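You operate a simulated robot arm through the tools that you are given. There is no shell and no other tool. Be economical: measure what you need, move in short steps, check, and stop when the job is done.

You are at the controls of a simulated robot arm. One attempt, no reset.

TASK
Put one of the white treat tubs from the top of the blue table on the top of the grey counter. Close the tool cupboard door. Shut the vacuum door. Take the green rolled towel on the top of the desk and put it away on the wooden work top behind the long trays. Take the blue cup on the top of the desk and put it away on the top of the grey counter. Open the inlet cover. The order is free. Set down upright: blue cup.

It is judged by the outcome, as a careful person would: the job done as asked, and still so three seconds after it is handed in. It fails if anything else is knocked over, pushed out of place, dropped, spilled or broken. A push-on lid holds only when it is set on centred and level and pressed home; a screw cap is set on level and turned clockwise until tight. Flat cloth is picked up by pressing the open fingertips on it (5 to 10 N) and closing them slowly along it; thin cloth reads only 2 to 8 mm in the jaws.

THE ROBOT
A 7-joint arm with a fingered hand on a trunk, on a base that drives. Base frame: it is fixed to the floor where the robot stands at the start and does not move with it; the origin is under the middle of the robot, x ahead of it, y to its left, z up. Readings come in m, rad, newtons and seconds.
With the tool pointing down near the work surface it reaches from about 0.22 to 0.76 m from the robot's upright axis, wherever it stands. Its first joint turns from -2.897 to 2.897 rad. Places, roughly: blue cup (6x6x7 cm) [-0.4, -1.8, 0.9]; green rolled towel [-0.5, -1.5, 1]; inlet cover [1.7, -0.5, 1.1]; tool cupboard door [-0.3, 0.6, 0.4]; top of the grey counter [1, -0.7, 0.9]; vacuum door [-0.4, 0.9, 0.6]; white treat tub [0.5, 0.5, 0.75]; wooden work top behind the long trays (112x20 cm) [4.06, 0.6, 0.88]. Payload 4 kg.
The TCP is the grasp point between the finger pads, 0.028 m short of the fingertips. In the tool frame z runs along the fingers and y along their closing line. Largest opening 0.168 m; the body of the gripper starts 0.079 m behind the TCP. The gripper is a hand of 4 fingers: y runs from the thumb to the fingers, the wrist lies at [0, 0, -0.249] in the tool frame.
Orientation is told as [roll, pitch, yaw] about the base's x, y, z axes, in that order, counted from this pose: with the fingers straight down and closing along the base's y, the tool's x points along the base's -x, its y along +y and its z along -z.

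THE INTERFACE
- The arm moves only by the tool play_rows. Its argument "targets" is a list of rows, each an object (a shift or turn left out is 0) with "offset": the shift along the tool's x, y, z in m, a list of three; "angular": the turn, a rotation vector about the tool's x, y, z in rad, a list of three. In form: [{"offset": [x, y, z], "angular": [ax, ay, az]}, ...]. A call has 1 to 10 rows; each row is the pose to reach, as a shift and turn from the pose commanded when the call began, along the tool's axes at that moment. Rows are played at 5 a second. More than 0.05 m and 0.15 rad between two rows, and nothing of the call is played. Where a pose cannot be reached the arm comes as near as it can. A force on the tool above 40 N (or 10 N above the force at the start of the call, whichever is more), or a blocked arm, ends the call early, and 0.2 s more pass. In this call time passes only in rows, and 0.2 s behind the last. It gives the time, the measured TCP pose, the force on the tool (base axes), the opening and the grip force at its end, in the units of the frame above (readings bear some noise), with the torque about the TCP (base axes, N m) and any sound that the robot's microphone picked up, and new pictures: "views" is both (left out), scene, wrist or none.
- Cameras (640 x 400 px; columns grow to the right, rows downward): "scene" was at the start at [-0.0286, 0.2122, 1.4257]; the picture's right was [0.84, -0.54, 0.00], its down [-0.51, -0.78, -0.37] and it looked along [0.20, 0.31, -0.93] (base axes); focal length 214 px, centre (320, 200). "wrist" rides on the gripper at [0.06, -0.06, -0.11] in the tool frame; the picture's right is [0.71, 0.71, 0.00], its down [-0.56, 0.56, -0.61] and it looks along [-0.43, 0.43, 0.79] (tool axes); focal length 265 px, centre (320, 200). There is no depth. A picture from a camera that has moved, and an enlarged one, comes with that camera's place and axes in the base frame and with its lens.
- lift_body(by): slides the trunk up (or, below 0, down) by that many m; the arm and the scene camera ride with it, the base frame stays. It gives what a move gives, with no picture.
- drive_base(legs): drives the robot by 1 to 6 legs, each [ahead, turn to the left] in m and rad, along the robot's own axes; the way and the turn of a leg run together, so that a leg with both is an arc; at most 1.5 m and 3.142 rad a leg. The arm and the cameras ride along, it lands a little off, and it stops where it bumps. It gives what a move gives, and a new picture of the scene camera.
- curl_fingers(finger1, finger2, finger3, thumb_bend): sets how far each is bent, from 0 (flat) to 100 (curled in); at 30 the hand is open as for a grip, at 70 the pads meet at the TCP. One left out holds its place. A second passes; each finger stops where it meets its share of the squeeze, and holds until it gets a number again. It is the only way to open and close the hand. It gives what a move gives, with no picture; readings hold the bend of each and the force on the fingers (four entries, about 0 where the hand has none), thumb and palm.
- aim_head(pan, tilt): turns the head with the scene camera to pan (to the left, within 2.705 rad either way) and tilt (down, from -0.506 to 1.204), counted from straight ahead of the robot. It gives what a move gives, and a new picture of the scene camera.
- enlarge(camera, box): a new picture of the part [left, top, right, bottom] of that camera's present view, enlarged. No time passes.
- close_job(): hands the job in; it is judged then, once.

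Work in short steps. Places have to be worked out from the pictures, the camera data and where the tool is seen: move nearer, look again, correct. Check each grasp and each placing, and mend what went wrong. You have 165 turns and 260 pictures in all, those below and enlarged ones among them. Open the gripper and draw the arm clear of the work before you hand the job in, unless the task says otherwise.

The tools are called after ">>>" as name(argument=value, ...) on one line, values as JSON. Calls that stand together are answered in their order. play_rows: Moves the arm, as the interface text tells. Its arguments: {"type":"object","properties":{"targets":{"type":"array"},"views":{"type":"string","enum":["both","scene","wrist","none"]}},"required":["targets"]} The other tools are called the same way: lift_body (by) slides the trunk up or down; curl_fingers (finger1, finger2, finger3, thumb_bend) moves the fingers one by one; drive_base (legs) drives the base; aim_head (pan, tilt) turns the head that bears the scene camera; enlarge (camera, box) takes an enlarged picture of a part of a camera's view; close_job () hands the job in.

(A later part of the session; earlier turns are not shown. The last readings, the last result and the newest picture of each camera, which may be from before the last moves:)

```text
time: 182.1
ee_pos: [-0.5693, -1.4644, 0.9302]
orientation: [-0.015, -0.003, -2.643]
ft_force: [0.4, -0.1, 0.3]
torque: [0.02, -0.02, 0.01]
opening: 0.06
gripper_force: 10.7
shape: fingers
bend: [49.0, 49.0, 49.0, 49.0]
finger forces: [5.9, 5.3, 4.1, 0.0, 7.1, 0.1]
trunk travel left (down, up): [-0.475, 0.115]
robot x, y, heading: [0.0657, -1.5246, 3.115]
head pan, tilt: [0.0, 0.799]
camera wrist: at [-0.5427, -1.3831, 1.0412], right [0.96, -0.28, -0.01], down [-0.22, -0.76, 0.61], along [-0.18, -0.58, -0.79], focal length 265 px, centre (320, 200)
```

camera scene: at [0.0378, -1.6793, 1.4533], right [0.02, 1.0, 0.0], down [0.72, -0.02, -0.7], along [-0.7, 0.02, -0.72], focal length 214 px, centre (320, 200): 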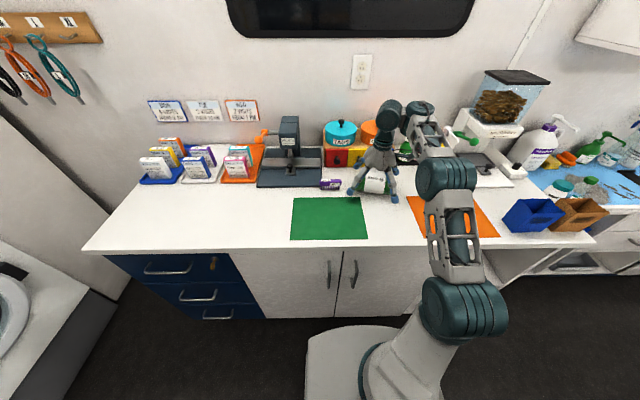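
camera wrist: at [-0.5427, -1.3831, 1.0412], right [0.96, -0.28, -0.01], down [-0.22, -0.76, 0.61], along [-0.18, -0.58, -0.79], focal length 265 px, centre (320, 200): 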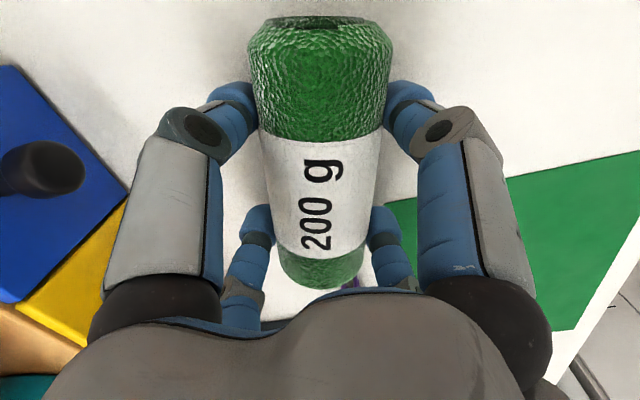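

Gripped evenly by four fingers. Tighten a bit and lift.

>>> curl_fingers(finger1=58, finger2=58, finger3=58, thumb_bend=58)

>>> play_rows(targets=[{"offset": [0, 0, -0.03]}, {"offset": [0, 0, -0.07]}, {"offset": [0, 0, -0.11]}, {"offset": [0, 0, -0.15]}])

```text
time: 183.1
ee_pos: [-0.5673, -1.4635, 0.9313]
orientation: [-0.015, -0.004, -2.643]
ft_force: [-0.2, -1.2, -0.4]
torque: [0.01, 0.01, -0.01]
opening: 0.0592
gripper_force: 17.1
shape: fingers
bend: [49.0, 49.0, 50.0, 50.0]
finger forces: [9.3, 7.2, 5.3, 0.0, 11.2, 0.1]
trunk travel left (down, up): [-0.475, 0.115]
robot x, y, heading: [0.0595, -1.5208, 3.118]
head pan, tilt: [0.0, 0.799]
```

```text
time: 184.1
ee_pos: [-0.5645, -1.4672, 1.0799]
orientation: [-0.015, -0.003, -2.642]
ft_force: [-0.5, 0.6, -1.7]
torque: [0.06, 0.01, -0.01]
opening: 0.0591
gripper_force: 15.7
shape: fingers
bend: [49.0, 49.0, 50.0, 50.0]
finger forces: [8.8, 7.0, 5.1, 0.0, 10.5, 0.0]
trunk travel left (down, up): [-0.475, 0.115]
robot x, y, heading: [0.062, -1.5178, 3.12]
head pan, tilt: [0.0, 0.799]
camera scene: at [0.0379, -1.6808, 1.453], right [0.02, 1.0, 0.0], down [0.72, -0.02, -0.7], along [-0.7, 0.02, -0.72], focal length 214 px, centre (320, 200)
camera wrist: at [-0.539, -1.3868, 1.1913], right [0.96, -0.28, -0.01], down [-0.22, -0.76, 0.61], along [-0.18, -0.58, -0.79], focal length 265 px, centre (320, 200)
```

scene: 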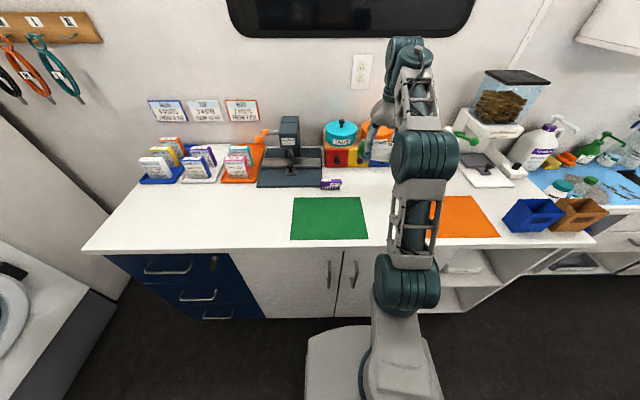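
wrist: 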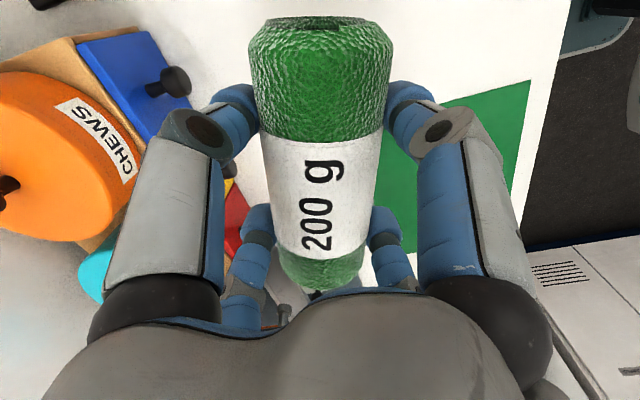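

Towel is held. I draw it back in front of the robot for driving.

>>> play_rows(targets=[{"offset": [0.02, 0.038, -0.01]}, {"offset": [0.041, 0.077, -0.02]}, {"offset": [0.062, 0.115, -0.03]}, {"offset": [0.083, 0.154, -0.04]}, {"offset": [0.103, 0.192, -0.05]}, {"offset": [0.124, 0.231, -0.06]}], views="none")

>>> drive_base(legs=[[-0.1, 0], [0, 1.57]])

>>> aim_head(pan=1.2, tilt=0.6)

```text
time: 185.5
ee_pos: [-0.3467, -1.6116, 1.1354]
orientation: [-0.014, -0.004, -2.642]
ft_force: [0.3, 0.1, -0.6]
torque: [0.0, 0.01, -0.02]
opening: 0.0589
gripper_force: 16.6
shape: fingers
bend: [49.0, 49.0, 50.0, 50.0]
finger forces: [9.2, 7.4, 5.5, 0.0, 11.1, 0.0]
trunk travel left (down, up): [-0.475, 0.115]
robot x, y, heading: [0.0573, -1.5209, 3.118]
head pan, tilt: [0.0, 0.799]
```

```text
time: 190.5
ee_pos: [0.2603, -1.927, 1.1342]
orientation: [-0.012, -0.006, -1.053]
ft_force: [0.0, 0.8, -1.2]
torque: [-0.02, -0.02, -0.01]
opening: 0.0584
gripper_force: 15.5
shape: fingers
bend: [49.0, 49.0, 50.0, 51.0]
finger forces: [8.6, 6.8, 5.1, 0.1, 10.3, 0.1]
trunk travel left (down, up): [-0.475, 0.115]
robot x, y, heading: [0.1611, -1.5179, -1.572]
head pan, tilt: [0.0, 0.799]
camera scene: at [0.3233, -1.5404, 1.4532], right [-1.0, 0.0, 0.0], down [0.0, 0.72, -0.7], along [0.0, -0.7, -0.72], focal length 214 px, centre (320, 200)
```

scene: 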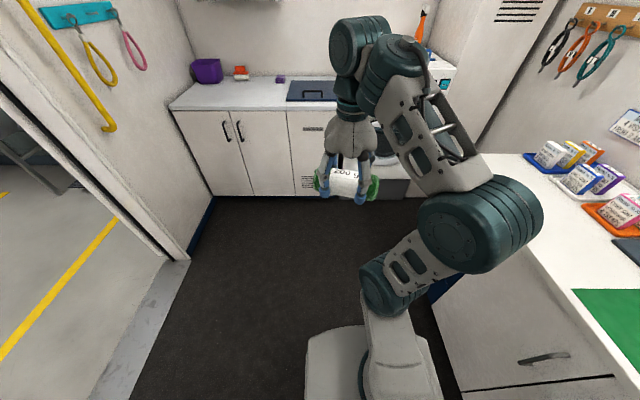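

```text
time: 191.9
ee_pos: [0.2603, -1.9274, 1.1345]
orientation: [-0.012, -0.003, -1.053]
ft_force: [0.0, 0.2, -0.8]
torque: [-0.01, -0.02, -0.02]
opening: 0.059
gripper_force: 15.4
shape: fingers
bend: [49.0, 49.0, 50.0, 51.0]
finger forces: [8.6, 6.8, 5.1, 0.0, 10.4, 0.1]
trunk travel left (down, up): [-0.475, 0.115]
robot x, y, heading: [0.1616, -1.5216, -1.57]
head pan, tilt: [1.201, 0.6]
camera scene: at [0.4057, -1.4921, 1.4701], right [-0.37, -0.93, 0.0], down [-0.53, 0.21, -0.82], along [0.77, -0.3, -0.57], focal length 214 px, centre (320, 200)
```

scene: 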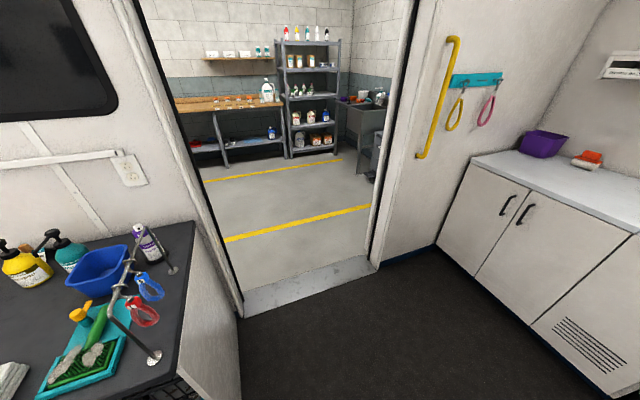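

Doorway at x≈1.3, y −1.27…−2.35. I line up on its middle and drive part way.

>>> drive_base(legs=[[0, 1.09], [0.61, 0], [0, 0.48]])

>>> aim_head(pan=0.0, tilt=0.5)

```text
time: 199.5
ee_pos: [1.1055, -1.7086, 1.1347]
orientation: [-0.014, -0.002, 0.519]
ft_force: [-0.2, -0.8, -0.8]
torque: [-0.02, -0.02, -0.05]
opening: 0.0582
gripper_force: 15.0
shape: fingers
bend: [49.0, 49.0, 50.0, 51.0]
finger forces: [8.3, 6.4, 4.8, 0.0, 10.1, 0.1]
trunk travel left (down, up): [-0.475, 0.115]
robot x, y, heading: [0.6958, -1.8105, -0.005]
head pan, tilt: [1.201, 0.6]
camera scene: at [0.6718, -1.5619, 1.47], right [0.93, -0.36, 0.0], down [-0.21, -0.53, -0.82], along [0.3, 0.77, -0.57], focal length 214 px, centre (320, 200)
```

scene: 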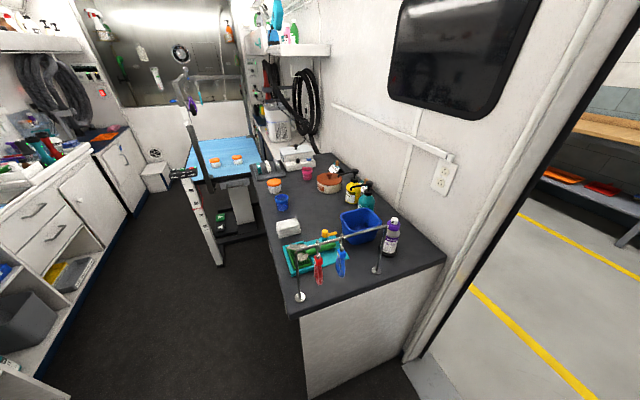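

```text
time: 200.9
ee_pos: [1.1051, -1.7071, 1.1357]
orientation: [-0.014, -0.003, 0.517]
ft_force: [0.7, 0.0, -1.0]
torque: [0.0, 0.02, -0.01]
opening: 0.0583
gripper_force: 14.8
shape: fingers
bend: [49.0, 49.0, 50.0, 51.0]
finger forces: [8.3, 6.4, 4.7, 0.0, 10.0, 0.1]
trunk travel left (down, up): [-0.475, 0.115]
robot x, y, heading: [0.698, -1.8107, -0.003]
head pan, tilt: [0.0, 0.499]
camera scene: at [0.7307, -1.6447, 1.4792], right [0.0, -1.0, 0.0], down [-0.48, 0.0, -0.88], along [0.88, 0.0, -0.48], focal length 214 px, centre (320, 200)
```

scene: 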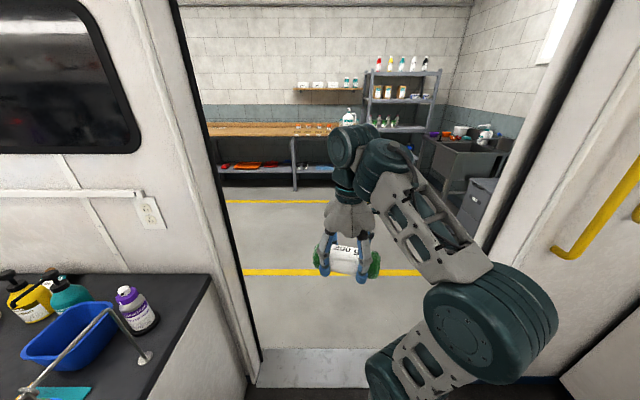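

Clear path through. Drive ahead 1.5 m.

>>> drive_base(legs=[[1.5, 0]])

>>> aim_head(pan=0.9, tilt=0.3)

>>> aim_head(pan=2.2, tilt=0.3)

```text
time: 208.2
ee_pos: [2.5766, -1.6867, 1.1341]
orientation: [-0.015, -0.004, 0.539]
ft_force: [0.4, -0.2, -2.5]
torque: [0.0, 0.01, 0.0]
opening: 0.0584
gripper_force: 14.8
shape: fingers
bend: [49.0, 49.0, 50.0, 51.0]
finger forces: [8.3, 6.4, 4.8, 0.1, 9.9, 0.0]
trunk travel left (down, up): [-0.475, 0.115]
robot x, y, heading: [2.1714, -1.7953, 0.016]
head pan, tilt: [0.0, 0.499]
camera scene: at [2.2017, -1.6324, 1.4792], right [0.02, -1.0, 0.0], down [-0.48, -0.01, -0.88], along [0.88, 0.02, -0.48], focal length 214 px, centre (320, 200)
```

scene: 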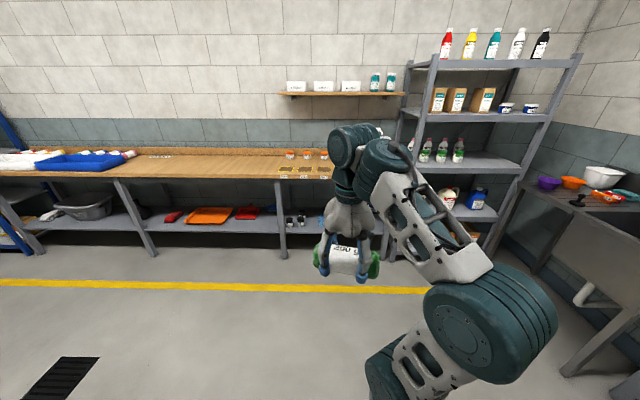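

```text
time: 209.4
ee_pos: [2.5778, -1.6876, 1.1352]
orientation: [-0.014, -0.004, 0.538]
ft_force: [-0.2, 0.3, -0.9]
torque: [-0.01, -0.01, -0.01]
opening: 0.0583
gripper_force: 15.2
shape: fingers
bend: [49.0, 49.0, 50.0, 51.0]
finger forces: [8.3, 6.5, 4.7, 0.1, 10.1, 0.0]
trunk travel left (down, up): [-0.475, 0.115]
robot x, y, heading: [2.1721, -1.7979, 0.02]
head pan, tilt: [0.901, 0.3]
camera scene: at [2.1673, -1.5599, 1.4976], right [0.79, -0.61, 0.0], down [-0.18, -0.24, -0.96], along [0.58, 0.76, -0.3], focal length 214 px, centre (320, 200)
```

scene: 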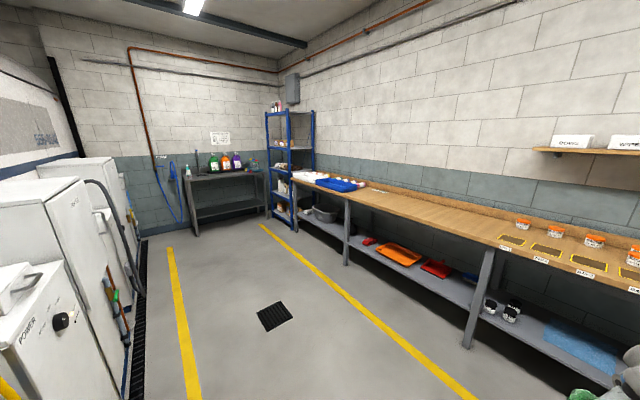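

```text
time: 210.8
ee_pos: [2.5764, -1.688, 1.1351]
orientation: [-0.014, -0.004, 0.54]
ft_force: [0.1, -0.2, -1.2]
torque: [0.0, -0.01, 0.06]
opening: 0.0583
gripper_force: 14.5
shape: fingers
bend: [49.0, 49.0, 50.0, 51.0]
finger forces: [8.3, 6.5, 4.8, 0.0, 10.0, 0.0]
trunk travel left (down, up): [-0.475, 0.115]
robot x, y, heading: [2.1705, -1.797, 0.021]
head pan, tilt: [2.201, 0.3]
camera scene: at [2.0543, -1.5596, 1.4976], right [0.8, 0.6, 0.0], down [0.18, -0.24, -0.96], along [-0.58, 0.76, -0.3], focal length 214 px, centre (320, 200)
```

scene: 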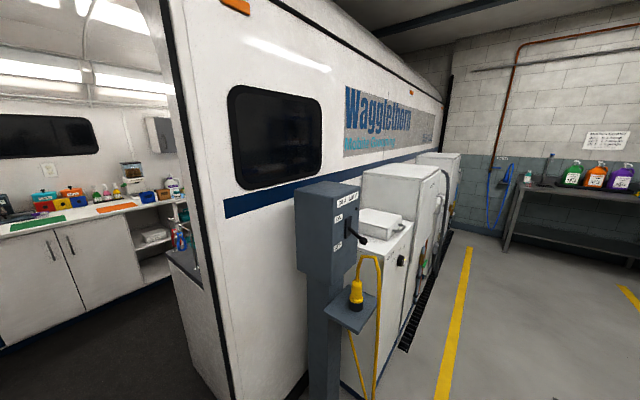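

Bench with long trays at the far left; white cover box beside the van. I zoom in on both.

>>> enlarge(camera="scene", box=[290, 160, 450, 340])

>>> aim_head(pan=0.8, tilt=0.3)

>>> enlarge(camera="scene", box=[220, 140, 380, 240])

```text
2.22 times, centred on (370, 250) of scene
camera zoom: at [2.0543, -1.5596, 1.4976], right [0.8, 0.6, 0.0], down [0.18, -0.24, -0.96], along [-0.58, 0.76, -0.3], focal length 477 px, centre (209, 89)
```

zoom: 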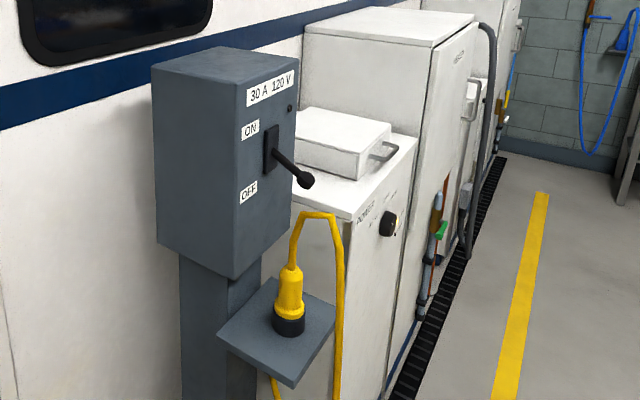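

```text
time: 212.4
ee_pos: [2.5771, -1.688, 1.135]
orientation: [-0.014, -0.002, 0.54]
ft_force: [-0.2, -1.0, -2.2]
torque: [-0.01, 0.01, -0.01]
opening: 0.0583
gripper_force: 14.5
shape: fingers
bend: [49.0, 49.0, 50.0, 51.0]
finger forces: [8.4, 6.5, 4.8, 0.1, 10.0, 0.0]
trunk travel left (down, up): [-0.475, 0.115]
robot x, y, heading: [2.1742, -1.798, 0.019]
head pan, tilt: [0.799, 0.3]
camera scene: at [2.1744, -1.5659, 1.4976], right [0.73, -0.68, 0.0], down [-0.2, -0.22, -0.96], along [0.65, 0.7, -0.3], focal length 214 px, centre (320, 200)
```

scene: 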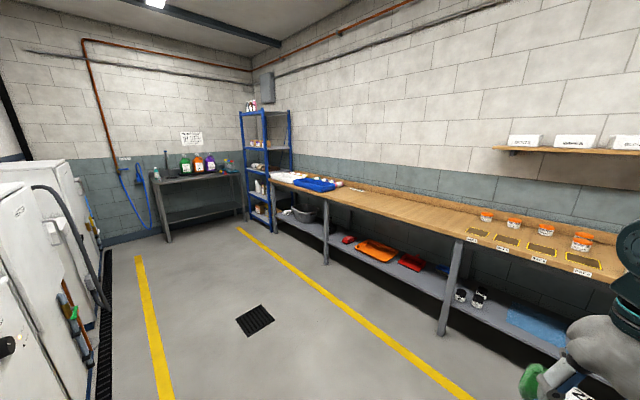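

```text
4.00 times, centred on (300, 190) of scene
camera zoom: at [2.1744, -1.5659, 1.4976], right [0.73, -0.68, 0.0], down [-0.2, -0.22, -0.96], along [0.65, 0.7, -0.3], focal length 858 px, centre (400, 240)
```

zoom: 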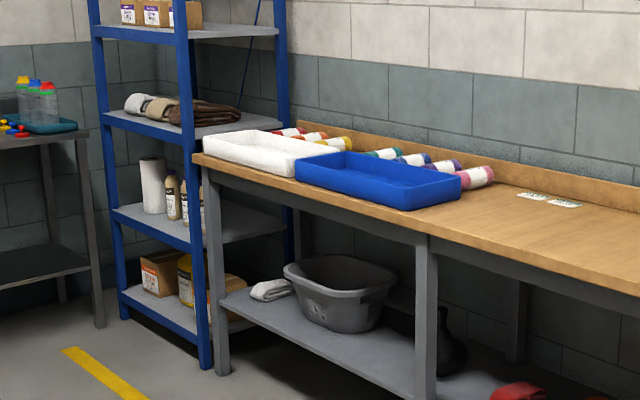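

Other rolled towels lie in a row behind the trays with what seems a gap for green. I drive nearer to the bench.

>>> drive_base(legs=[[0, 1.13], [1.5, 0], [0.75, 0]])

>>> aim_head(pan=-0.7, tilt=0.5)

```text
time: 226.4
ee_pos: [3.1105, 0.6995, 1.1354]
orientation: [-0.015, -0.003, 1.693]
ft_force: [-0.4, -1.2, -1.5]
torque: [0.0, 0.01, 0.02]
opening: 0.0583
gripper_force: 14.8
shape: fingers
bend: [49.0, 49.0, 51.0, 51.0]
finger forces: [8.2, 6.2, 4.7, 0.0, 9.8, 0.0]
trunk travel left (down, up): [-0.475, 0.115]
robot x, y, heading: [3.0495, 0.2847, 1.171]
head pan, tilt: [0.799, 0.3]
camera scene: at [2.8392, 0.3809, 1.4976], right [0.92, 0.39, 0.0], down [0.12, -0.27, -0.96], along [-0.37, 0.88, -0.3], focal length 214 px, centre (320, 200)
```

scene: 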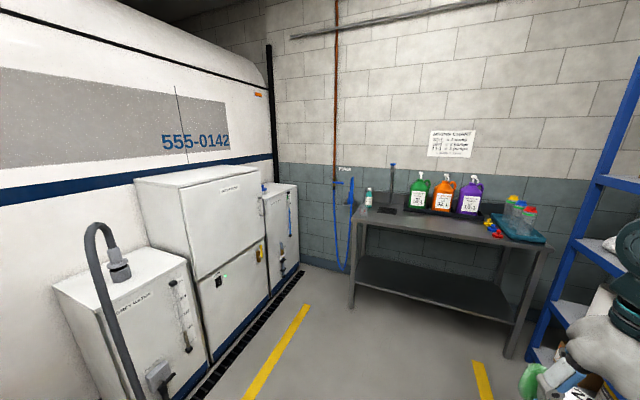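

```text
time: 228.0
ee_pos: [3.1133, 0.6988, 1.1351]
orientation: [-0.013, -0.003, 1.692]
ft_force: [-0.5, 0.0, -1.9]
torque: [0.02, -0.02, -0.01]
opening: 0.0582
gripper_force: 14.4
shape: fingers
bend: [49.0, 49.0, 51.0, 51.0]
finger forces: [8.2, 6.3, 4.6, 0.1, 9.7, 0.0]
trunk travel left (down, up): [-0.475, 0.115]
robot x, y, heading: [3.0513, 0.2854, 1.17]
head pan, tilt: [-0.7, 0.499]
camera scene: at [2.9565, 0.3361, 1.4792], right [0.45, -0.89, 0.0], down [-0.43, -0.22, -0.88], along [0.78, 0.4, -0.48], focal length 214 px, centre (320, 200)
```

scene: 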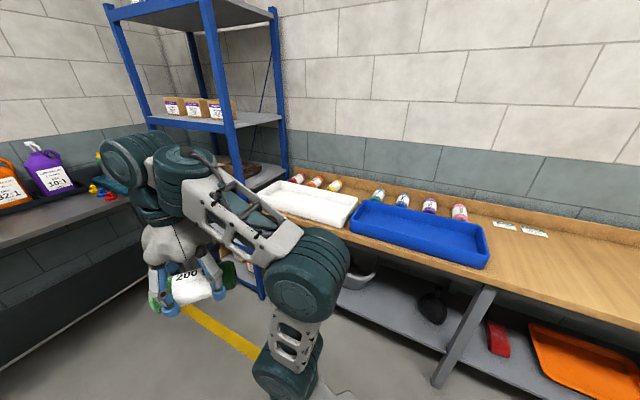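

There is a gap in the row between yellow and teal. Zoom in.

>>> enlarge(camera="scene", box=[250, 150, 500, 280])

```text
2.56 times, centred on (375, 215) of scene
camera zoom: at [2.9565, 0.3361, 1.4792], right [0.45, -0.89, 0.0], down [-0.43, -0.22, -0.88], along [0.78, 0.4, -0.48], focal length 549 px, centre (179, 162)
```

zoom: 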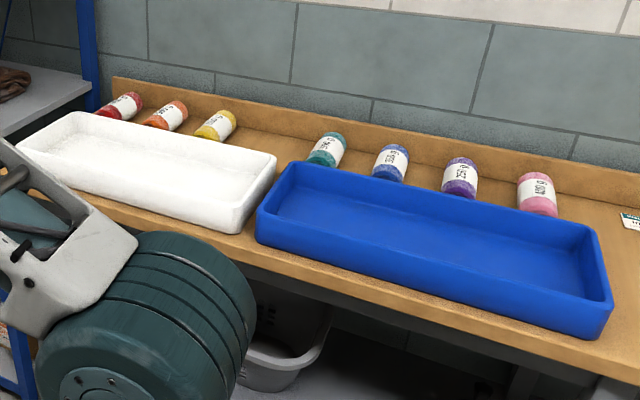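

The gap is centred at ≈(4.08,0.675); towels lie axis along x. I approach to (3.28,0.675) facing the bench.

>>> drive_base(legs=[[0, -0.13], [0.44, 0], [0, -1.04]])

>>> aim_head(pan=0.0, tilt=0.6)

```text
time: 233.9
ee_pos: [3.677, 0.7699, 1.1356]
orientation: [-0.015, -0.004, 0.521]
ft_force: [0.2, 0.0, -1.2]
torque: [-0.01, 0.03, 0.04]
opening: 0.058
gripper_force: 13.7
shape: fingers
bend: [49.0, 49.0, 51.0, 51.0]
finger forces: [7.9, 6.2, 4.5, 0.0, 9.5, 0.0]
trunk travel left (down, up): [-0.475, 0.115]
robot x, y, heading: [3.2683, 0.6649, 0.003]
head pan, tilt: [-0.7, 0.499]
camera scene: at [3.2817, 0.7722, 1.4792], right [-0.64, -0.77, 0.0], down [-0.37, 0.31, -0.88], along [0.67, -0.56, -0.48], focal length 214 px, centre (320, 200)
```

scene: 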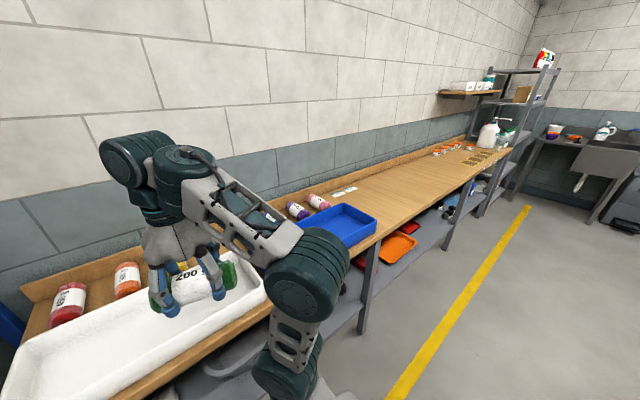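

```text
time: 234.9
ee_pos: [3.6777, 0.7693, 1.1351]
orientation: [-0.013, -0.004, 0.521]
ft_force: [0.7, 0.0, -1.7]
torque: [0.01, -0.01, 0.01]
opening: 0.0579
gripper_force: 13.9
shape: fingers
bend: [49.0, 49.0, 51.0, 51.0]
finger forces: [8.0, 6.2, 4.6, 0.0, 9.6, 0.0]
trunk travel left (down, up): [-0.475, 0.115]
robot x, y, heading: [3.2733, 0.6666, 0.001]
head pan, tilt: [0.0, 0.6]
camera scene: at [3.3004, 0.831, 1.4701], right [0.0, -1.0, 0.0], down [-0.56, 0.0, -0.83], along [0.83, 0.0, -0.56], focal length 214 px, centre (320, 200)
```

scene: 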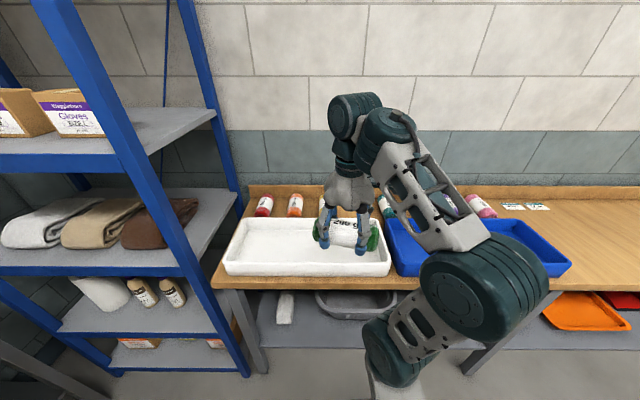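

Slot centre ≈(4.09,0.67). I raise the trunk 0.1 m for reach, then move forward over the slot while turning the towel's axis to x.

>>> lift_body(by=0.1)

>>> play_rows(targets=[{"offset": [-0.03, -0.03, 0.0], "angular": [0, 0, 0.144]}, {"offset": [-0.06, -0.06, 0.0], "angular": [0, 0, 0.288]}, {"offset": [-0.09, -0.09, 0.0], "angular": [0, 0, 0.432]}, {"offset": [-0.12, -0.12, 0.01], "angular": [0, 0, 0.576]}, {"offset": [-0.15, -0.15, 0.03], "angular": [0, 0, 0.72]}, {"offset": [-0.18, -0.18, 0.05], "angular": [0, 0, 0.864]}, {"offset": [-0.21, -0.21, 0.07], "angular": [0, 0, 1.008]}, {"offset": [-0.24, -0.24, 0.09], "angular": [0, 0, 1.152]}, {"offset": [-0.265, -0.265, 0.11], "angular": [0, 0, 1.296]}])

```text
time: 236.3
ee_pos: [3.678, 0.7701, 1.2354]
orientation: [-0.013, -0.004, 0.523]
ft_force: [0.2, -0.1, -0.5]
torque: [-0.03, 0.03, -0.02]
opening: 0.0579
gripper_force: 14.0
shape: fingers
bend: [49.0, 49.0, 51.0, 51.0]
finger forces: [8.0, 6.2, 4.6, 0.1, 9.5, 0.0]
trunk travel left (down, up): [-0.575, 0.015]
robot x, y, heading: [3.2746, 0.6637, 0.003]
head pan, tilt: [0.0, 0.6]
```

```text
time: 238.3
ee_pos: [3.9682, 0.6857, 1.1172]
orientation: [-0.004, -0.023, -0.739]
ft_force: [-1.3, 2.9, -0.1]
torque: [-0.22, -0.06, 0.0]
opening: 0.0578
gripper_force: 15.8
shape: fingers
bend: [49.0, 49.0, 51.0, 51.0]
finger forces: [9.0, 7.2, 5.5, 0.0, 10.6, 0.1]
out of reach, approached as far as the arm can: row 7, 8, 9
trunk travel left (down, up): [-0.575, 0.015]
robot x, y, heading: [3.2724, 0.6666, 0.003]
head pan, tilt: [0.0, 0.6]
camera scene: at [3.2955, 0.8404, 1.5695], right [0.0, -1.0, 0.01], down [-0.56, -0.01, -0.83], along [0.83, 0.0, -0.56], focal length 214 px, centre (320, 200)
camera wrist: at [3.8824, 0.6831, 1.2274], right [-0.05, 1.0, -0.02], down [0.78, 0.05, 0.63], along [0.63, 0.02, -0.78], focal length 265 px, centre (320, 200)
```

scene: 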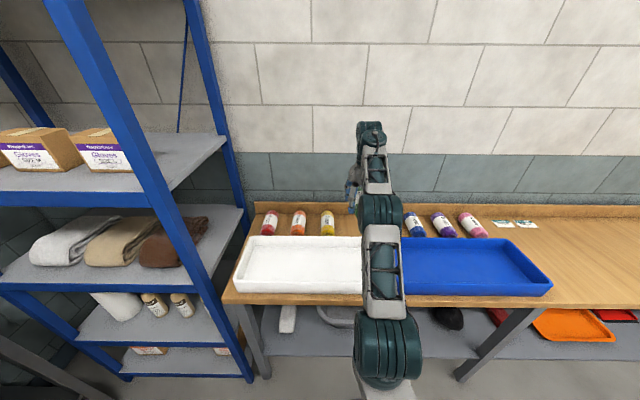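
wrist: 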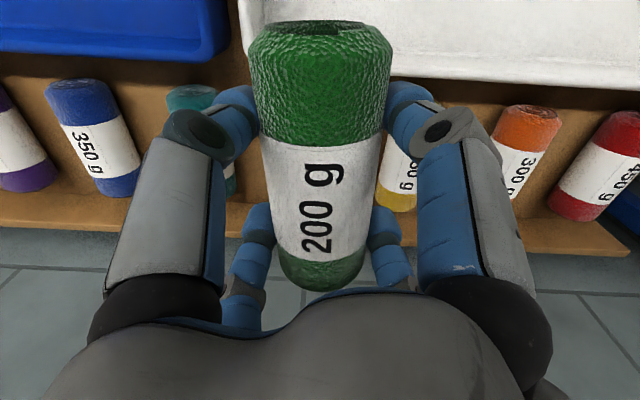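

At full stretch here; bench front is really at x≈3.70, so I can drive 9 cm closer.

>>> drive_base(legs=[[0.09, 0]])

>>> play_rows(targets=[{"offset": [0, 0, 0.03]}, {"offset": [0, 0, 0.06]}])

```text
time: 239.4
ee_pos: [4.0647, 0.6747, 1.1153]
orientation: [-0.001, -0.014, -0.742]
ft_force: [0.6, -0.7, -1.9]
torque: [0.0, -0.01, 0.01]
opening: 0.0577
gripper_force: 16.6
shape: fingers
bend: [49.0, 49.0, 51.0, 51.0]
finger forces: [9.0, 7.0, 5.4, 0.0, 10.5, 0.0]
trunk travel left (down, up): [-0.575, 0.015]
robot x, y, heading: [3.3615, 0.6688, 0.003]
head pan, tilt: [0.0, 0.6]
camera scene: at [3.3926, 0.8314, 1.57], right [0.0, -1.0, 0.0], down [-0.57, 0.0, -0.82], along [0.82, 0.0, -0.57], focal length 214 px, centre (320, 200)
```

scene: 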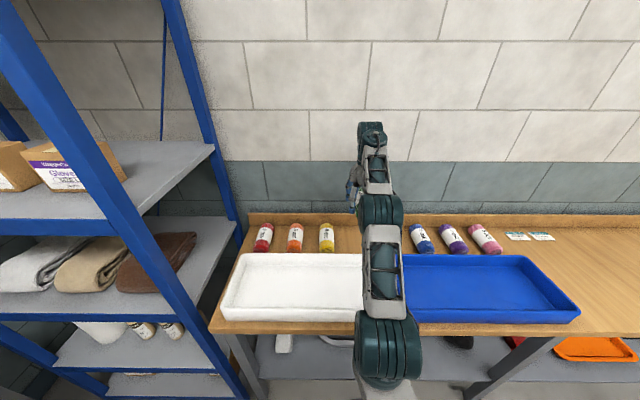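

```text
time: 240.0
ee_pos: [4.0647, 0.6752, 1.0551]
orientation: [-0.002, -0.014, -0.74]
ft_force: [0.2, 0.2, -1.5]
torque: [-0.04, 0.0, 0.02]
opening: 0.0575
gripper_force: 15.9
shape: fingers
bend: [49.0, 49.0, 51.0, 51.0]
finger forces: [8.9, 7.0, 5.4, 0.1, 10.4, 0.0]
trunk travel left (down, up): [-0.575, 0.015]
robot x, y, heading: [3.3589, 0.6626, 0.004]
head pan, tilt: [0.0, 0.6]
camera scene: at [3.3916, 0.8323, 1.57], right [0.0, -1.0, 0.0], down [-0.57, 0.0, -0.82], along [0.82, 0.0, -0.57], focal length 214 px, centre (320, 200)
camera wrist: at [3.9778, 0.6731, 1.1645], right [-0.04, 1.0, -0.01], down [0.78, 0.04, 0.62], along [0.62, 0.02, -0.78], focal length 265 px, centre (320, 200)
```

scene: 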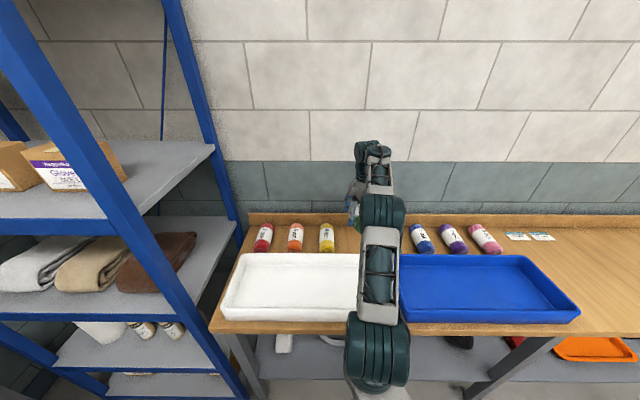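
wrist: 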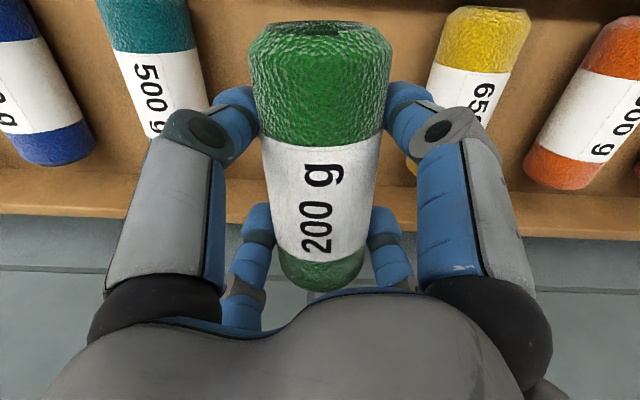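

Centred in the gap within 1 cm. I correct slightly and lower to z≈0.955.

>>> play_rows(targets=[{"offset": [0.0056, -0.013, 0.02]}, {"offset": [0.0056, -0.013, 0.05]}, {"offset": [0.0056, -0.013, 0.08]}, {"offset": [0.0056, -0.013, 0.1]}])

```text
time: 241.0
ee_pos: [4.0526, 0.6668, 0.9576]
orientation: [-0.002, -0.014, -0.742]
ft_force: [-0.3, -0.5, -1.1]
torque: [0.0, 0.02, -0.02]
opening: 0.0576
gripper_force: 15.6
shape: fingers
bend: [49.0, 49.0, 51.0, 51.0]
finger forces: [8.9, 7.0, 5.4, 0.0, 10.4, 0.0]
trunk travel left (down, up): [-0.575, 0.015]
robot x, y, heading: [3.3624, 0.6639, 0.003]
head pan, tilt: [0.0, 0.6]
camera scene: at [3.3913, 0.8314, 1.5701], right [0.0, -1.0, 0.0], down [-0.57, 0.0, -0.82], along [0.82, 0.0, -0.57], focal length 214 px, centre (320, 200)
camera wrist: at [3.9657, 0.6642, 1.0661], right [-0.04, 1.0, -0.01], down [0.78, 0.04, 0.62], along [0.62, 0.02, -0.78], focal length 265 px, centre (320, 200)
```

scene: 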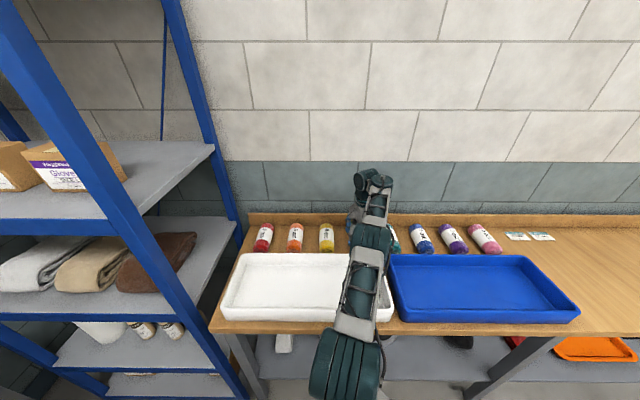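
wrist: 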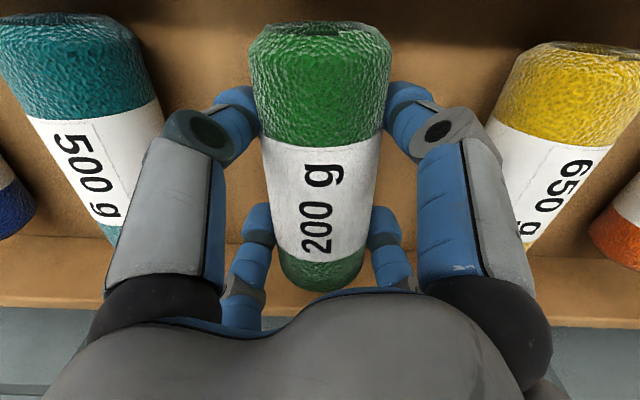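

In line with its neighbours. Lower slowly to contact.

>>> play_rows(targets=[{"offset": [0, 0, 0.005]}, {"offset": [0, 0, 0.01]}, {"offset": [0, 0, 0.014]}], views="none")

>>> play_rows(targets=[{"offset": [0, 0, 0.002]}, {"offset": [0, 0, 0.004]}, {"offset": [0, 0, 0.006]}], views="none")

>>> enlarge(camera="wrist", box=[0, 0, 640, 400])

```text
time: 241.8
ee_pos: [4.0515, 0.668, 0.9412]
orientation: [-0.001, -0.014, -0.741]
ft_force: [0.6, 0.3, -2.0]
torque: [0.0, 0.01, 0.01]
opening: 0.0576
gripper_force: 16.1
shape: fingers
bend: [49.0, 49.0, 51.0, 51.0]
finger forces: [8.9, 6.9, 5.5, 0.1, 10.6, 0.1]
trunk travel left (down, up): [-0.575, 0.015]
robot x, y, heading: [3.362, 0.6705, 0.002]
head pan, tilt: [0.0, 0.6]
```

```text
time: 242.6
ee_pos: [4.052, 0.666, 0.9351]
orientation: [0.0, -0.013, -0.742]
ft_force: [-0.6, -0.5, -0.8]
torque: [0.0, 0.01, -0.03]
opening: 0.0579
gripper_force: 15.5
shape: fingers
bend: [49.0, 49.0, 51.0, 51.0]
finger forces: [8.8, 6.9, 5.4, 0.0, 10.4, 0.0]
trunk travel left (down, up): [-0.575, 0.015]
robot x, y, heading: [3.362, 0.6649, -0.0]
head pan, tilt: [0.0, 0.6]
```

```text
1.00 times, centred on (320, 200) of wrist (not enlarged: the box is as wide or as high as the picture)
camera zoom: at [3.966, 0.6654, 1.0449], right [-0.04, 1.0, -0.01], down [0.78, 0.04, 0.62], along [0.62, 0.02, -0.78], focal length 265 px, centre (320, 200)
```

zoom: 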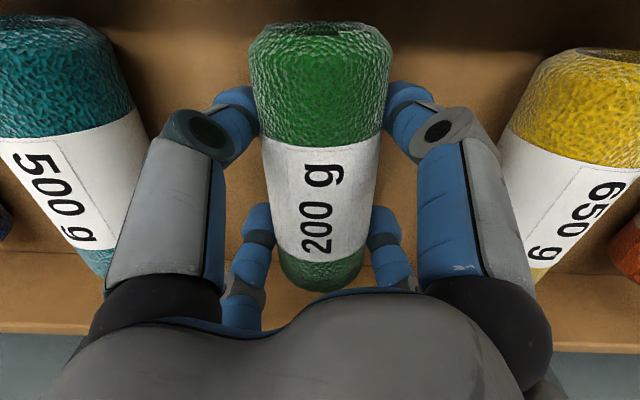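

Still free; continue.

>>> play_rows(targets=[{"offset": [0, 0, 0.003]}, {"offset": [0, 0, 0.006]}, {"offset": [0, 0, 0.009]}], views="none")

>>> play_rows(targets=[{"offset": [0, 0, 0.002]}, {"offset": [0, 0, 0.004]}, {"offset": [0, 0, 0.006]}], views="none")

```text
time: 243.4
ee_pos: [4.0527, 0.6672, 0.9294]
orientation: [0.0, -0.018, -0.741]
ft_force: [3.3, -0.7, 12.1]
torque: [0.02, 0.27, 0.05]
opening: 0.0571
gripper_force: 15.7
shape: fingers
bend: [49.0, 49.0, 51.0, 51.0]
finger forces: [8.7, 6.5, 5.1, 0.1, 11.1, 0.1]
trunk travel left (down, up): [-0.575, 0.015]
robot x, y, heading: [3.3648, 0.6651, 0.005]
head pan, tilt: [0.0, 0.6]
```

```text
time: 244.2
ee_pos: [4.0514, 0.6666, 0.9217]
orientation: [0.0, -0.018, -0.741]
ft_force: [2.9, -1.5, 20.7]
torque: [-0.09, 0.05, 0.06]
opening: 0.0549
gripper_force: 18.3
shape: fingers
bend: [50.0, 49.0, 51.0, 52.0]
finger forces: [9.2, 8.1, 7.7, 0.0, 11.9, 0.1]
trunk travel left (down, up): [-0.575, 0.015]
robot x, y, heading: [3.3627, 0.6659, 0.002]
head pan, tilt: [0.0, 0.6]
```

Contact (20 N). I relieve 4 mm and release in stages.

>>> play_rows(targets=[{"offset": [0, 0, -0.004]}], views="none")

>>> curl_fingers(finger1=46, finger2=46, finger3=46, thumb_bend=46)

>>> curl_fingers(finger1=37, finger2=37, finger3=37, thumb_bend=37)

>>> play_rows(targets=[{"offset": [0, 0, -0.012]}, {"offset": [0, 0, -0.025]}], views="wrist")

```text
time: 244.6
ee_pos: [4.051, 0.6667, 0.9223]
orientation: [-0.004, -0.01, -0.744]
ft_force: [2.2, -2.3, 5.2]
torque: [-0.12, -0.17, -0.02]
opening: 0.0551
gripper_force: 19.9
shape: fingers
bend: [50.0, 49.0, 51.0, 52.0]
finger forces: [10.6, 8.5, 8.5, 0.1, 12.4, 0.1]
trunk travel left (down, up): [-0.575, 0.015]
robot x, y, heading: [3.3579, 0.664, 0.001]
head pan, tilt: [0.0, 0.6]
```

```text
time: 245.6
ee_pos: [4.0513, 0.6669, 0.9231]
orientation: [-0.002, -0.015, -0.741]
ft_force: [0.1, 0.5, -0.6]
torque: [0.01, 0.01, 0.01]
opening: 0.069
gripper_force: 0.1
shape: fingers
bend: [46.0, 46.0, 46.0, 46.0]
finger forces: [0.0, 0.0, 0.0, 0.0, 0.1, 0.0]
trunk travel left (down, up): [-0.575, 0.015]
robot x, y, heading: [3.3591, 0.6643, 0.002]
head pan, tilt: [0.0, 0.6]
```

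```text
time: 246.6
ee_pos: [4.0518, 0.6667, 0.9245]
orientation: [-0.002, -0.014, -0.741]
ft_force: [0.3, 0.9, 0.1]
torque: [-0.03, 0.0, -0.01]
opening: 0.0963
gripper_force: 0.0
shape: fingers
bend: [37.0, 37.0, 37.0, 37.0]
finger forces: [0.0, 0.0, 0.0, 0.0, 0.1, 0.0]
trunk travel left (down, up): [-0.575, 0.015]
robot x, y, heading: [3.3622, 0.6643, 0.004]
head pan, tilt: [0.0, 0.6]
```

```text
time: 247.2
ee_pos: [4.0506, 0.6663, 0.949]
orientation: [-0.002, -0.013, -0.742]
ft_force: [-0.3, 0.0, 0.2]
torque: [-0.03, 0.01, 0.0]
opening: 0.0964
gripper_force: 0.1
shape: fingers
bend: [37.0, 37.0, 37.0, 37.0]
finger forces: [0.0, 0.1, 0.0, 0.1, 0.1, 0.0]
trunk travel left (down, up): [-0.575, 0.015]
robot x, y, heading: [3.3643, 0.6651, 0.004]
head pan, tilt: [0.0, 0.6]
camera wrist: at [3.9652, 0.6652, 1.0589], right [-0.04, 1.0, -0.01], down [0.78, 0.04, 0.62], along [0.62, 0.02, -0.78], focal length 265 px, centre (320, 200)
```

wrist: 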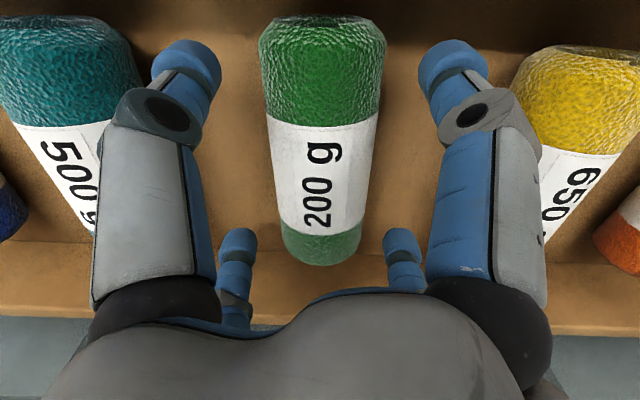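

Towel lies in its slot. I rise straight up and then back the robot off.

>>> play_rows(targets=[{"offset": [0, 0, -0.04]}, {"offset": [0, 0, -0.08]}, {"offset": [0, 0, -0.12]}, {"offset": [0, 0, -0.15]}], views="none")

>>> drive_base(legs=[[-0.5, 0]])

```text
time: 248.2
ee_pos: [4.0502, 0.6678, 1.1021]
orientation: [-0.004, -0.016, -0.74]
ft_force: [-0.1, -0.4, 0.0]
torque: [-0.02, -0.01, 0.01]
opening: 0.0962
gripper_force: 0.1
shape: fingers
bend: [37.0, 37.0, 37.0, 37.0]
finger forces: [0.1, 0.0, 0.0, 0.0, 0.0, 0.0]
trunk travel left (down, up): [-0.575, 0.015]
robot x, y, heading: [3.3642, 0.6677, -0.0]
head pan, tilt: [0.0, 0.6]
```

```text
time: 251.1
ee_pos: [3.5452, 0.6696, 1.1015]
orientation: [-0.002, -0.015, -0.735]
ft_force: [0.2, 0.2, -0.3]
torque: [-0.01, 0.0, -0.06]
opening: 0.0965
gripper_force: 0.0
shape: fingers
bend: [37.0, 37.0, 37.0, 37.0]
finger forces: [0.0, 0.0, 0.0, 0.0, 0.1, 0.0]
trunk travel left (down, up): [-0.575, 0.015]
robot x, y, heading: [2.86, 0.6638, 0.011]
head pan, tilt: [0.0, 0.6]
camera scene: at [2.8852, 0.8282, 1.5701], right [0.01, -1.0, 0.0], down [-0.56, -0.01, -0.83], along [0.83, 0.01, -0.56], focal length 214 px, centre (320, 200)
```

scene: 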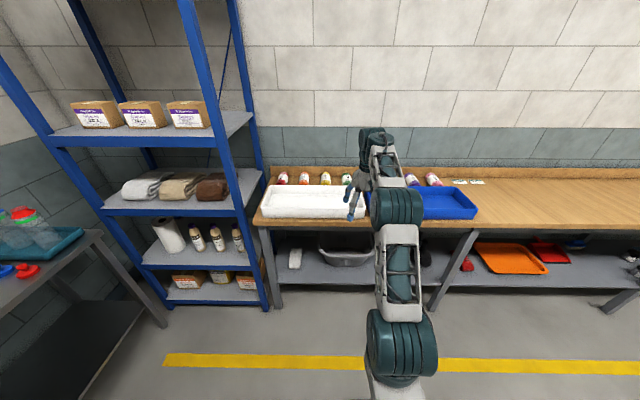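

Everything at the bench looks right. I pull the arm in and drive round to face the inlet cabinet by the van.

>>> play_rows(targets=[{"offset": [0.036, -0.019, 0]}, {"offset": [0.072, -0.038, 0]}, {"offset": [0.109, -0.058, 0]}, {"offset": [0.145, -0.077, 0]}, {"offset": [0.182, -0.097, 0]}, {"offset": [0.218, -0.116, 0]}], views="none")

>>> drive_base(legs=[[0, -1.9], [1.15, 0], [0, -1.25]])

>>> aim_head(pan=0.0, tilt=0.5)

```text
time: 252.5
ee_pos: [3.3022, 0.7302, 1.0987]
orientation: [-0.002, -0.015, -0.734]
ft_force: [-0.4, -0.5, 1.0]
torque: [-0.01, -0.02, 0.0]
opening: 0.0962
gripper_force: 0.0
shape: fingers
bend: [37.0, 37.0, 37.0, 37.0]
finger forces: [0.0, 0.1, 0.1, 0.0, 0.1, 0.0]
trunk travel left (down, up): [-0.575, 0.015]
robot x, y, heading: [2.8567, 0.6649, 0.01]
head pan, tilt: [0.0, 0.6]
```

```text
time: 266.1
ee_pos: [2.0298, -0.4847, 1.0985]
orientation: [0.0, -0.013, 2.387]
ft_force: [0.5, 0.4, 0.5]
torque: [-0.01, -0.01, 0.0]
opening: 0.0964
gripper_force: 0.1
shape: fingers
bend: [37.0, 37.0, 37.0, 37.0]
finger forces: [0.0, 0.0, 0.0, 0.0, 0.1, 0.0]
trunk travel left (down, up): [-0.575, 0.015]
robot x, y, heading: [2.4716, -0.4259, 3.134]
head pan, tilt: [0.0, 0.6]
camera scene: at [2.4467, -0.5879, 1.5701], right [0.01, 1.0, 0.0], down [0.56, -0.01, -0.83], along [-0.82, 0.01, -0.56], focal length 214 px, centre (320, 200)
```

scene: 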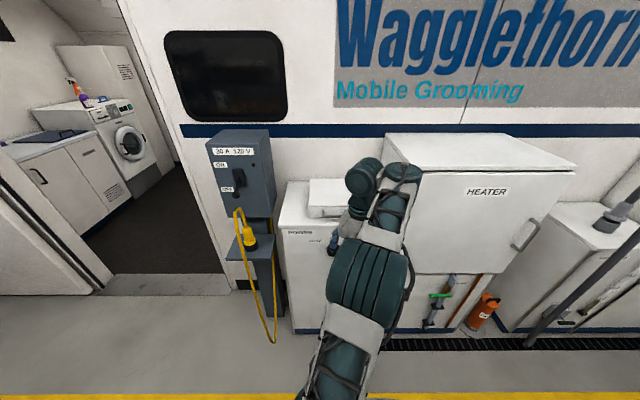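

```text
time: 266.8
ee_pos: [2.0301, -0.4859, 1.0989]
orientation: [-0.001, -0.013, 2.387]
ft_force: [-0.8, 0.1, -0.5]
torque: [0.0, 0.0, 0.02]
opening: 0.0965
gripper_force: 0.0
shape: fingers
bend: [37.0, 37.0, 37.0, 37.0]
finger forces: [0.0, 0.0, 0.0, 0.1, 0.0, 0.0]
trunk travel left (down, up): [-0.575, 0.015]
robot x, y, heading: [2.4741, -0.4293, 3.135]
head pan, tilt: [0.0, 0.499]
camera scene: at [2.4442, -0.5881, 1.5791], right [0.01, 1.0, 0.0], down [0.48, 0.0, -0.88], along [-0.88, 0.01, -0.48], focal length 214 px, centre (320, 200)
```

scene: 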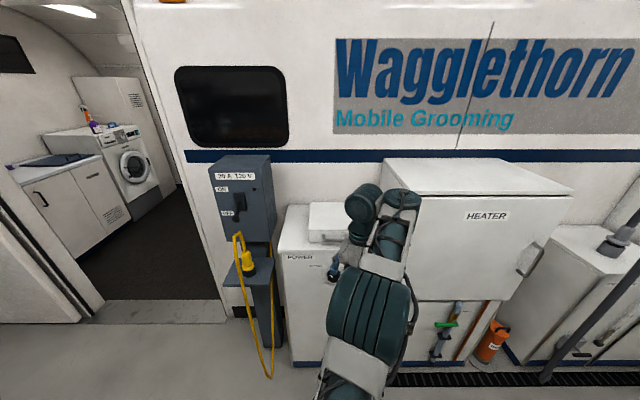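

The arm hides part of the cover. I check the wrist view and a zoom of the visible part.

>>> enlarge(camera="wrist", box=[0, 0, 640, 400])

>>> enlarge(camera="scene", box=[260, 180, 440, 290])

```text
1.00 times, centred on (320, 200) of wrist (not enlarged: the box is as wide or as high as the picture)
camera zoom: at [2.1159, -0.4833, 1.2079], right [0.03, -1.0, -0.01], down [-0.78, -0.03, 0.62], along [-0.62, -0.01, -0.78], focal length 265 px, centre (320, 200)
```

zoom: 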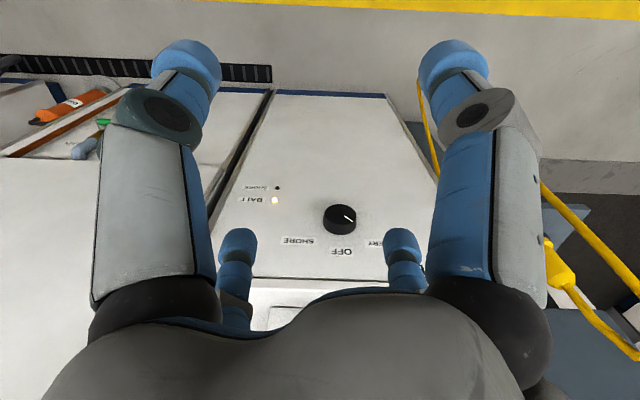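

```text
3.56 times, centred on (350, 235) of scene
camera zoom: at [2.4442, -0.5881, 1.5791], right [0.01, 1.0, 0.0], down [0.48, 0.0, -0.88], along [-0.88, 0.01, -0.48], focal length 763 px, centre (213, 76)
```

zoom: 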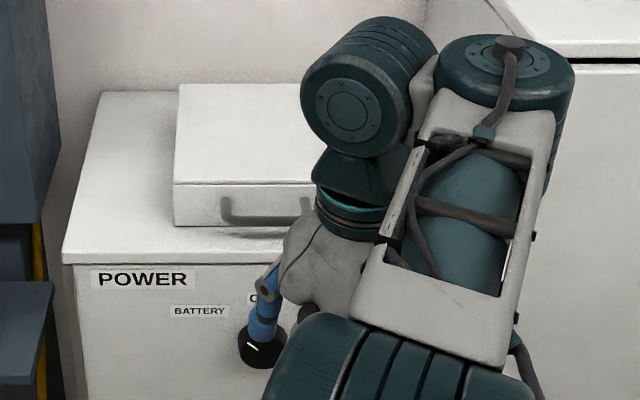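

Cover: lid ≈25 cm wide, hinge toward the van at x≈1.45, front x≈1.695, top z≈1.02, bar handle at ≈(1.73,−0.51,0.99). I pitch the hand to point at it (−x) with two fingers low, two high.

>>> play_rows(targets=[{"offset": [-0.011, 0.013, 0], "angular": [-0.101, -0.107, 0]}, {"offset": [-0.021, 0.026, 0], "angular": [-0.202, -0.214, 0]}, {"offset": [-0.032, 0.039, 0], "angular": [-0.303, -0.321, 0]}, {"offset": [-0.043, 0.052, 0], "angular": [-0.404, -0.428, 0]}, {"offset": [-0.053, 0.065, 0], "angular": [-0.505, -0.535, 0]}, {"offset": [-0.064, 0.078, 0], "angular": [-0.606, -0.642, 0]}, {"offset": [-0.074, 0.091, 0], "angular": [-0.707, -0.749, 0]}, {"offset": [-0.085, 0.104, 0], "angular": [-0.808, -0.856, 0]}, {"offset": [-0.0957, 0.117, 0], "angular": [-0.909, -0.963, 0]}])

```text
time: 268.6
ee_pos: [1.8053, -0.4098, 1.1485]
orientation: [1.043, -0.758, 1.509]
ft_force: [0.2, -0.7, 1.0]
torque: [0.03, 0.02, 0.02]
opening: 0.0965
gripper_force: 0.1
shape: fingers
bend: [37.0, 37.0, 37.0, 37.0]
finger forces: [0.0, 0.0, 0.1, 0.1, 0.0, 0.0]
out of reach, approached as far as the arm can: row 2, 3, 4, 5, 6, 7, 8, 9
trunk travel left (down, up): [-0.575, 0.015]
robot x, y, heading: [2.4783, -0.4258, 3.129]
head pan, tilt: [0.0, 0.499]
stopped in row 9: the arm was blocked; the commanded pose is now the measured one
camera scene: at [2.4455, -0.588, 1.5803], right [0.01, 1.0, 0.0], down [0.48, 0.0, -0.88], along [-0.88, 0.01, -0.48], focal length 214 px, centre (320, 200)
camera wrist: at [1.9275, -0.4636, 1.1096], right [-0.41, -0.91, -0.04], down [0.24, -0.15, 0.96], along [-0.88, 0.39, 0.28], focal length 265 px, centre (320, 200)
```

scene: 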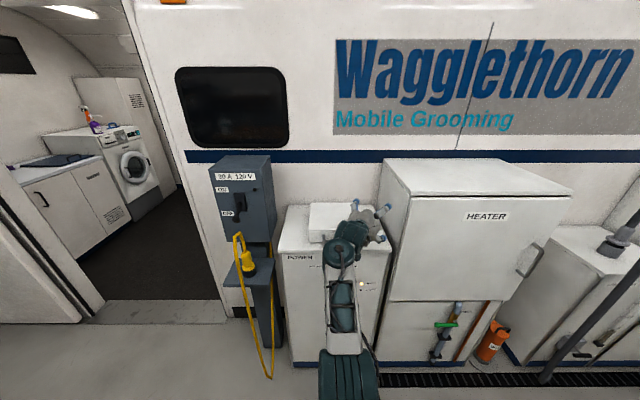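
wrist: 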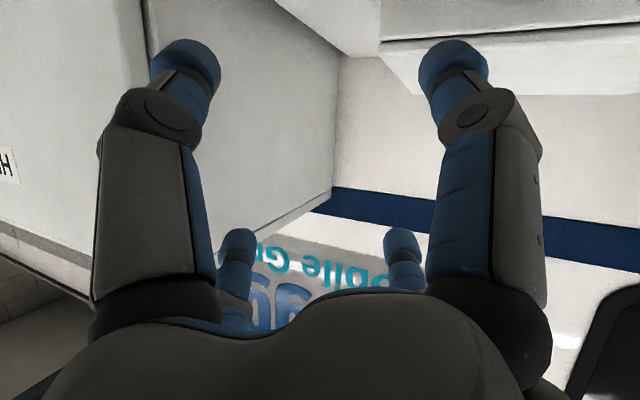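

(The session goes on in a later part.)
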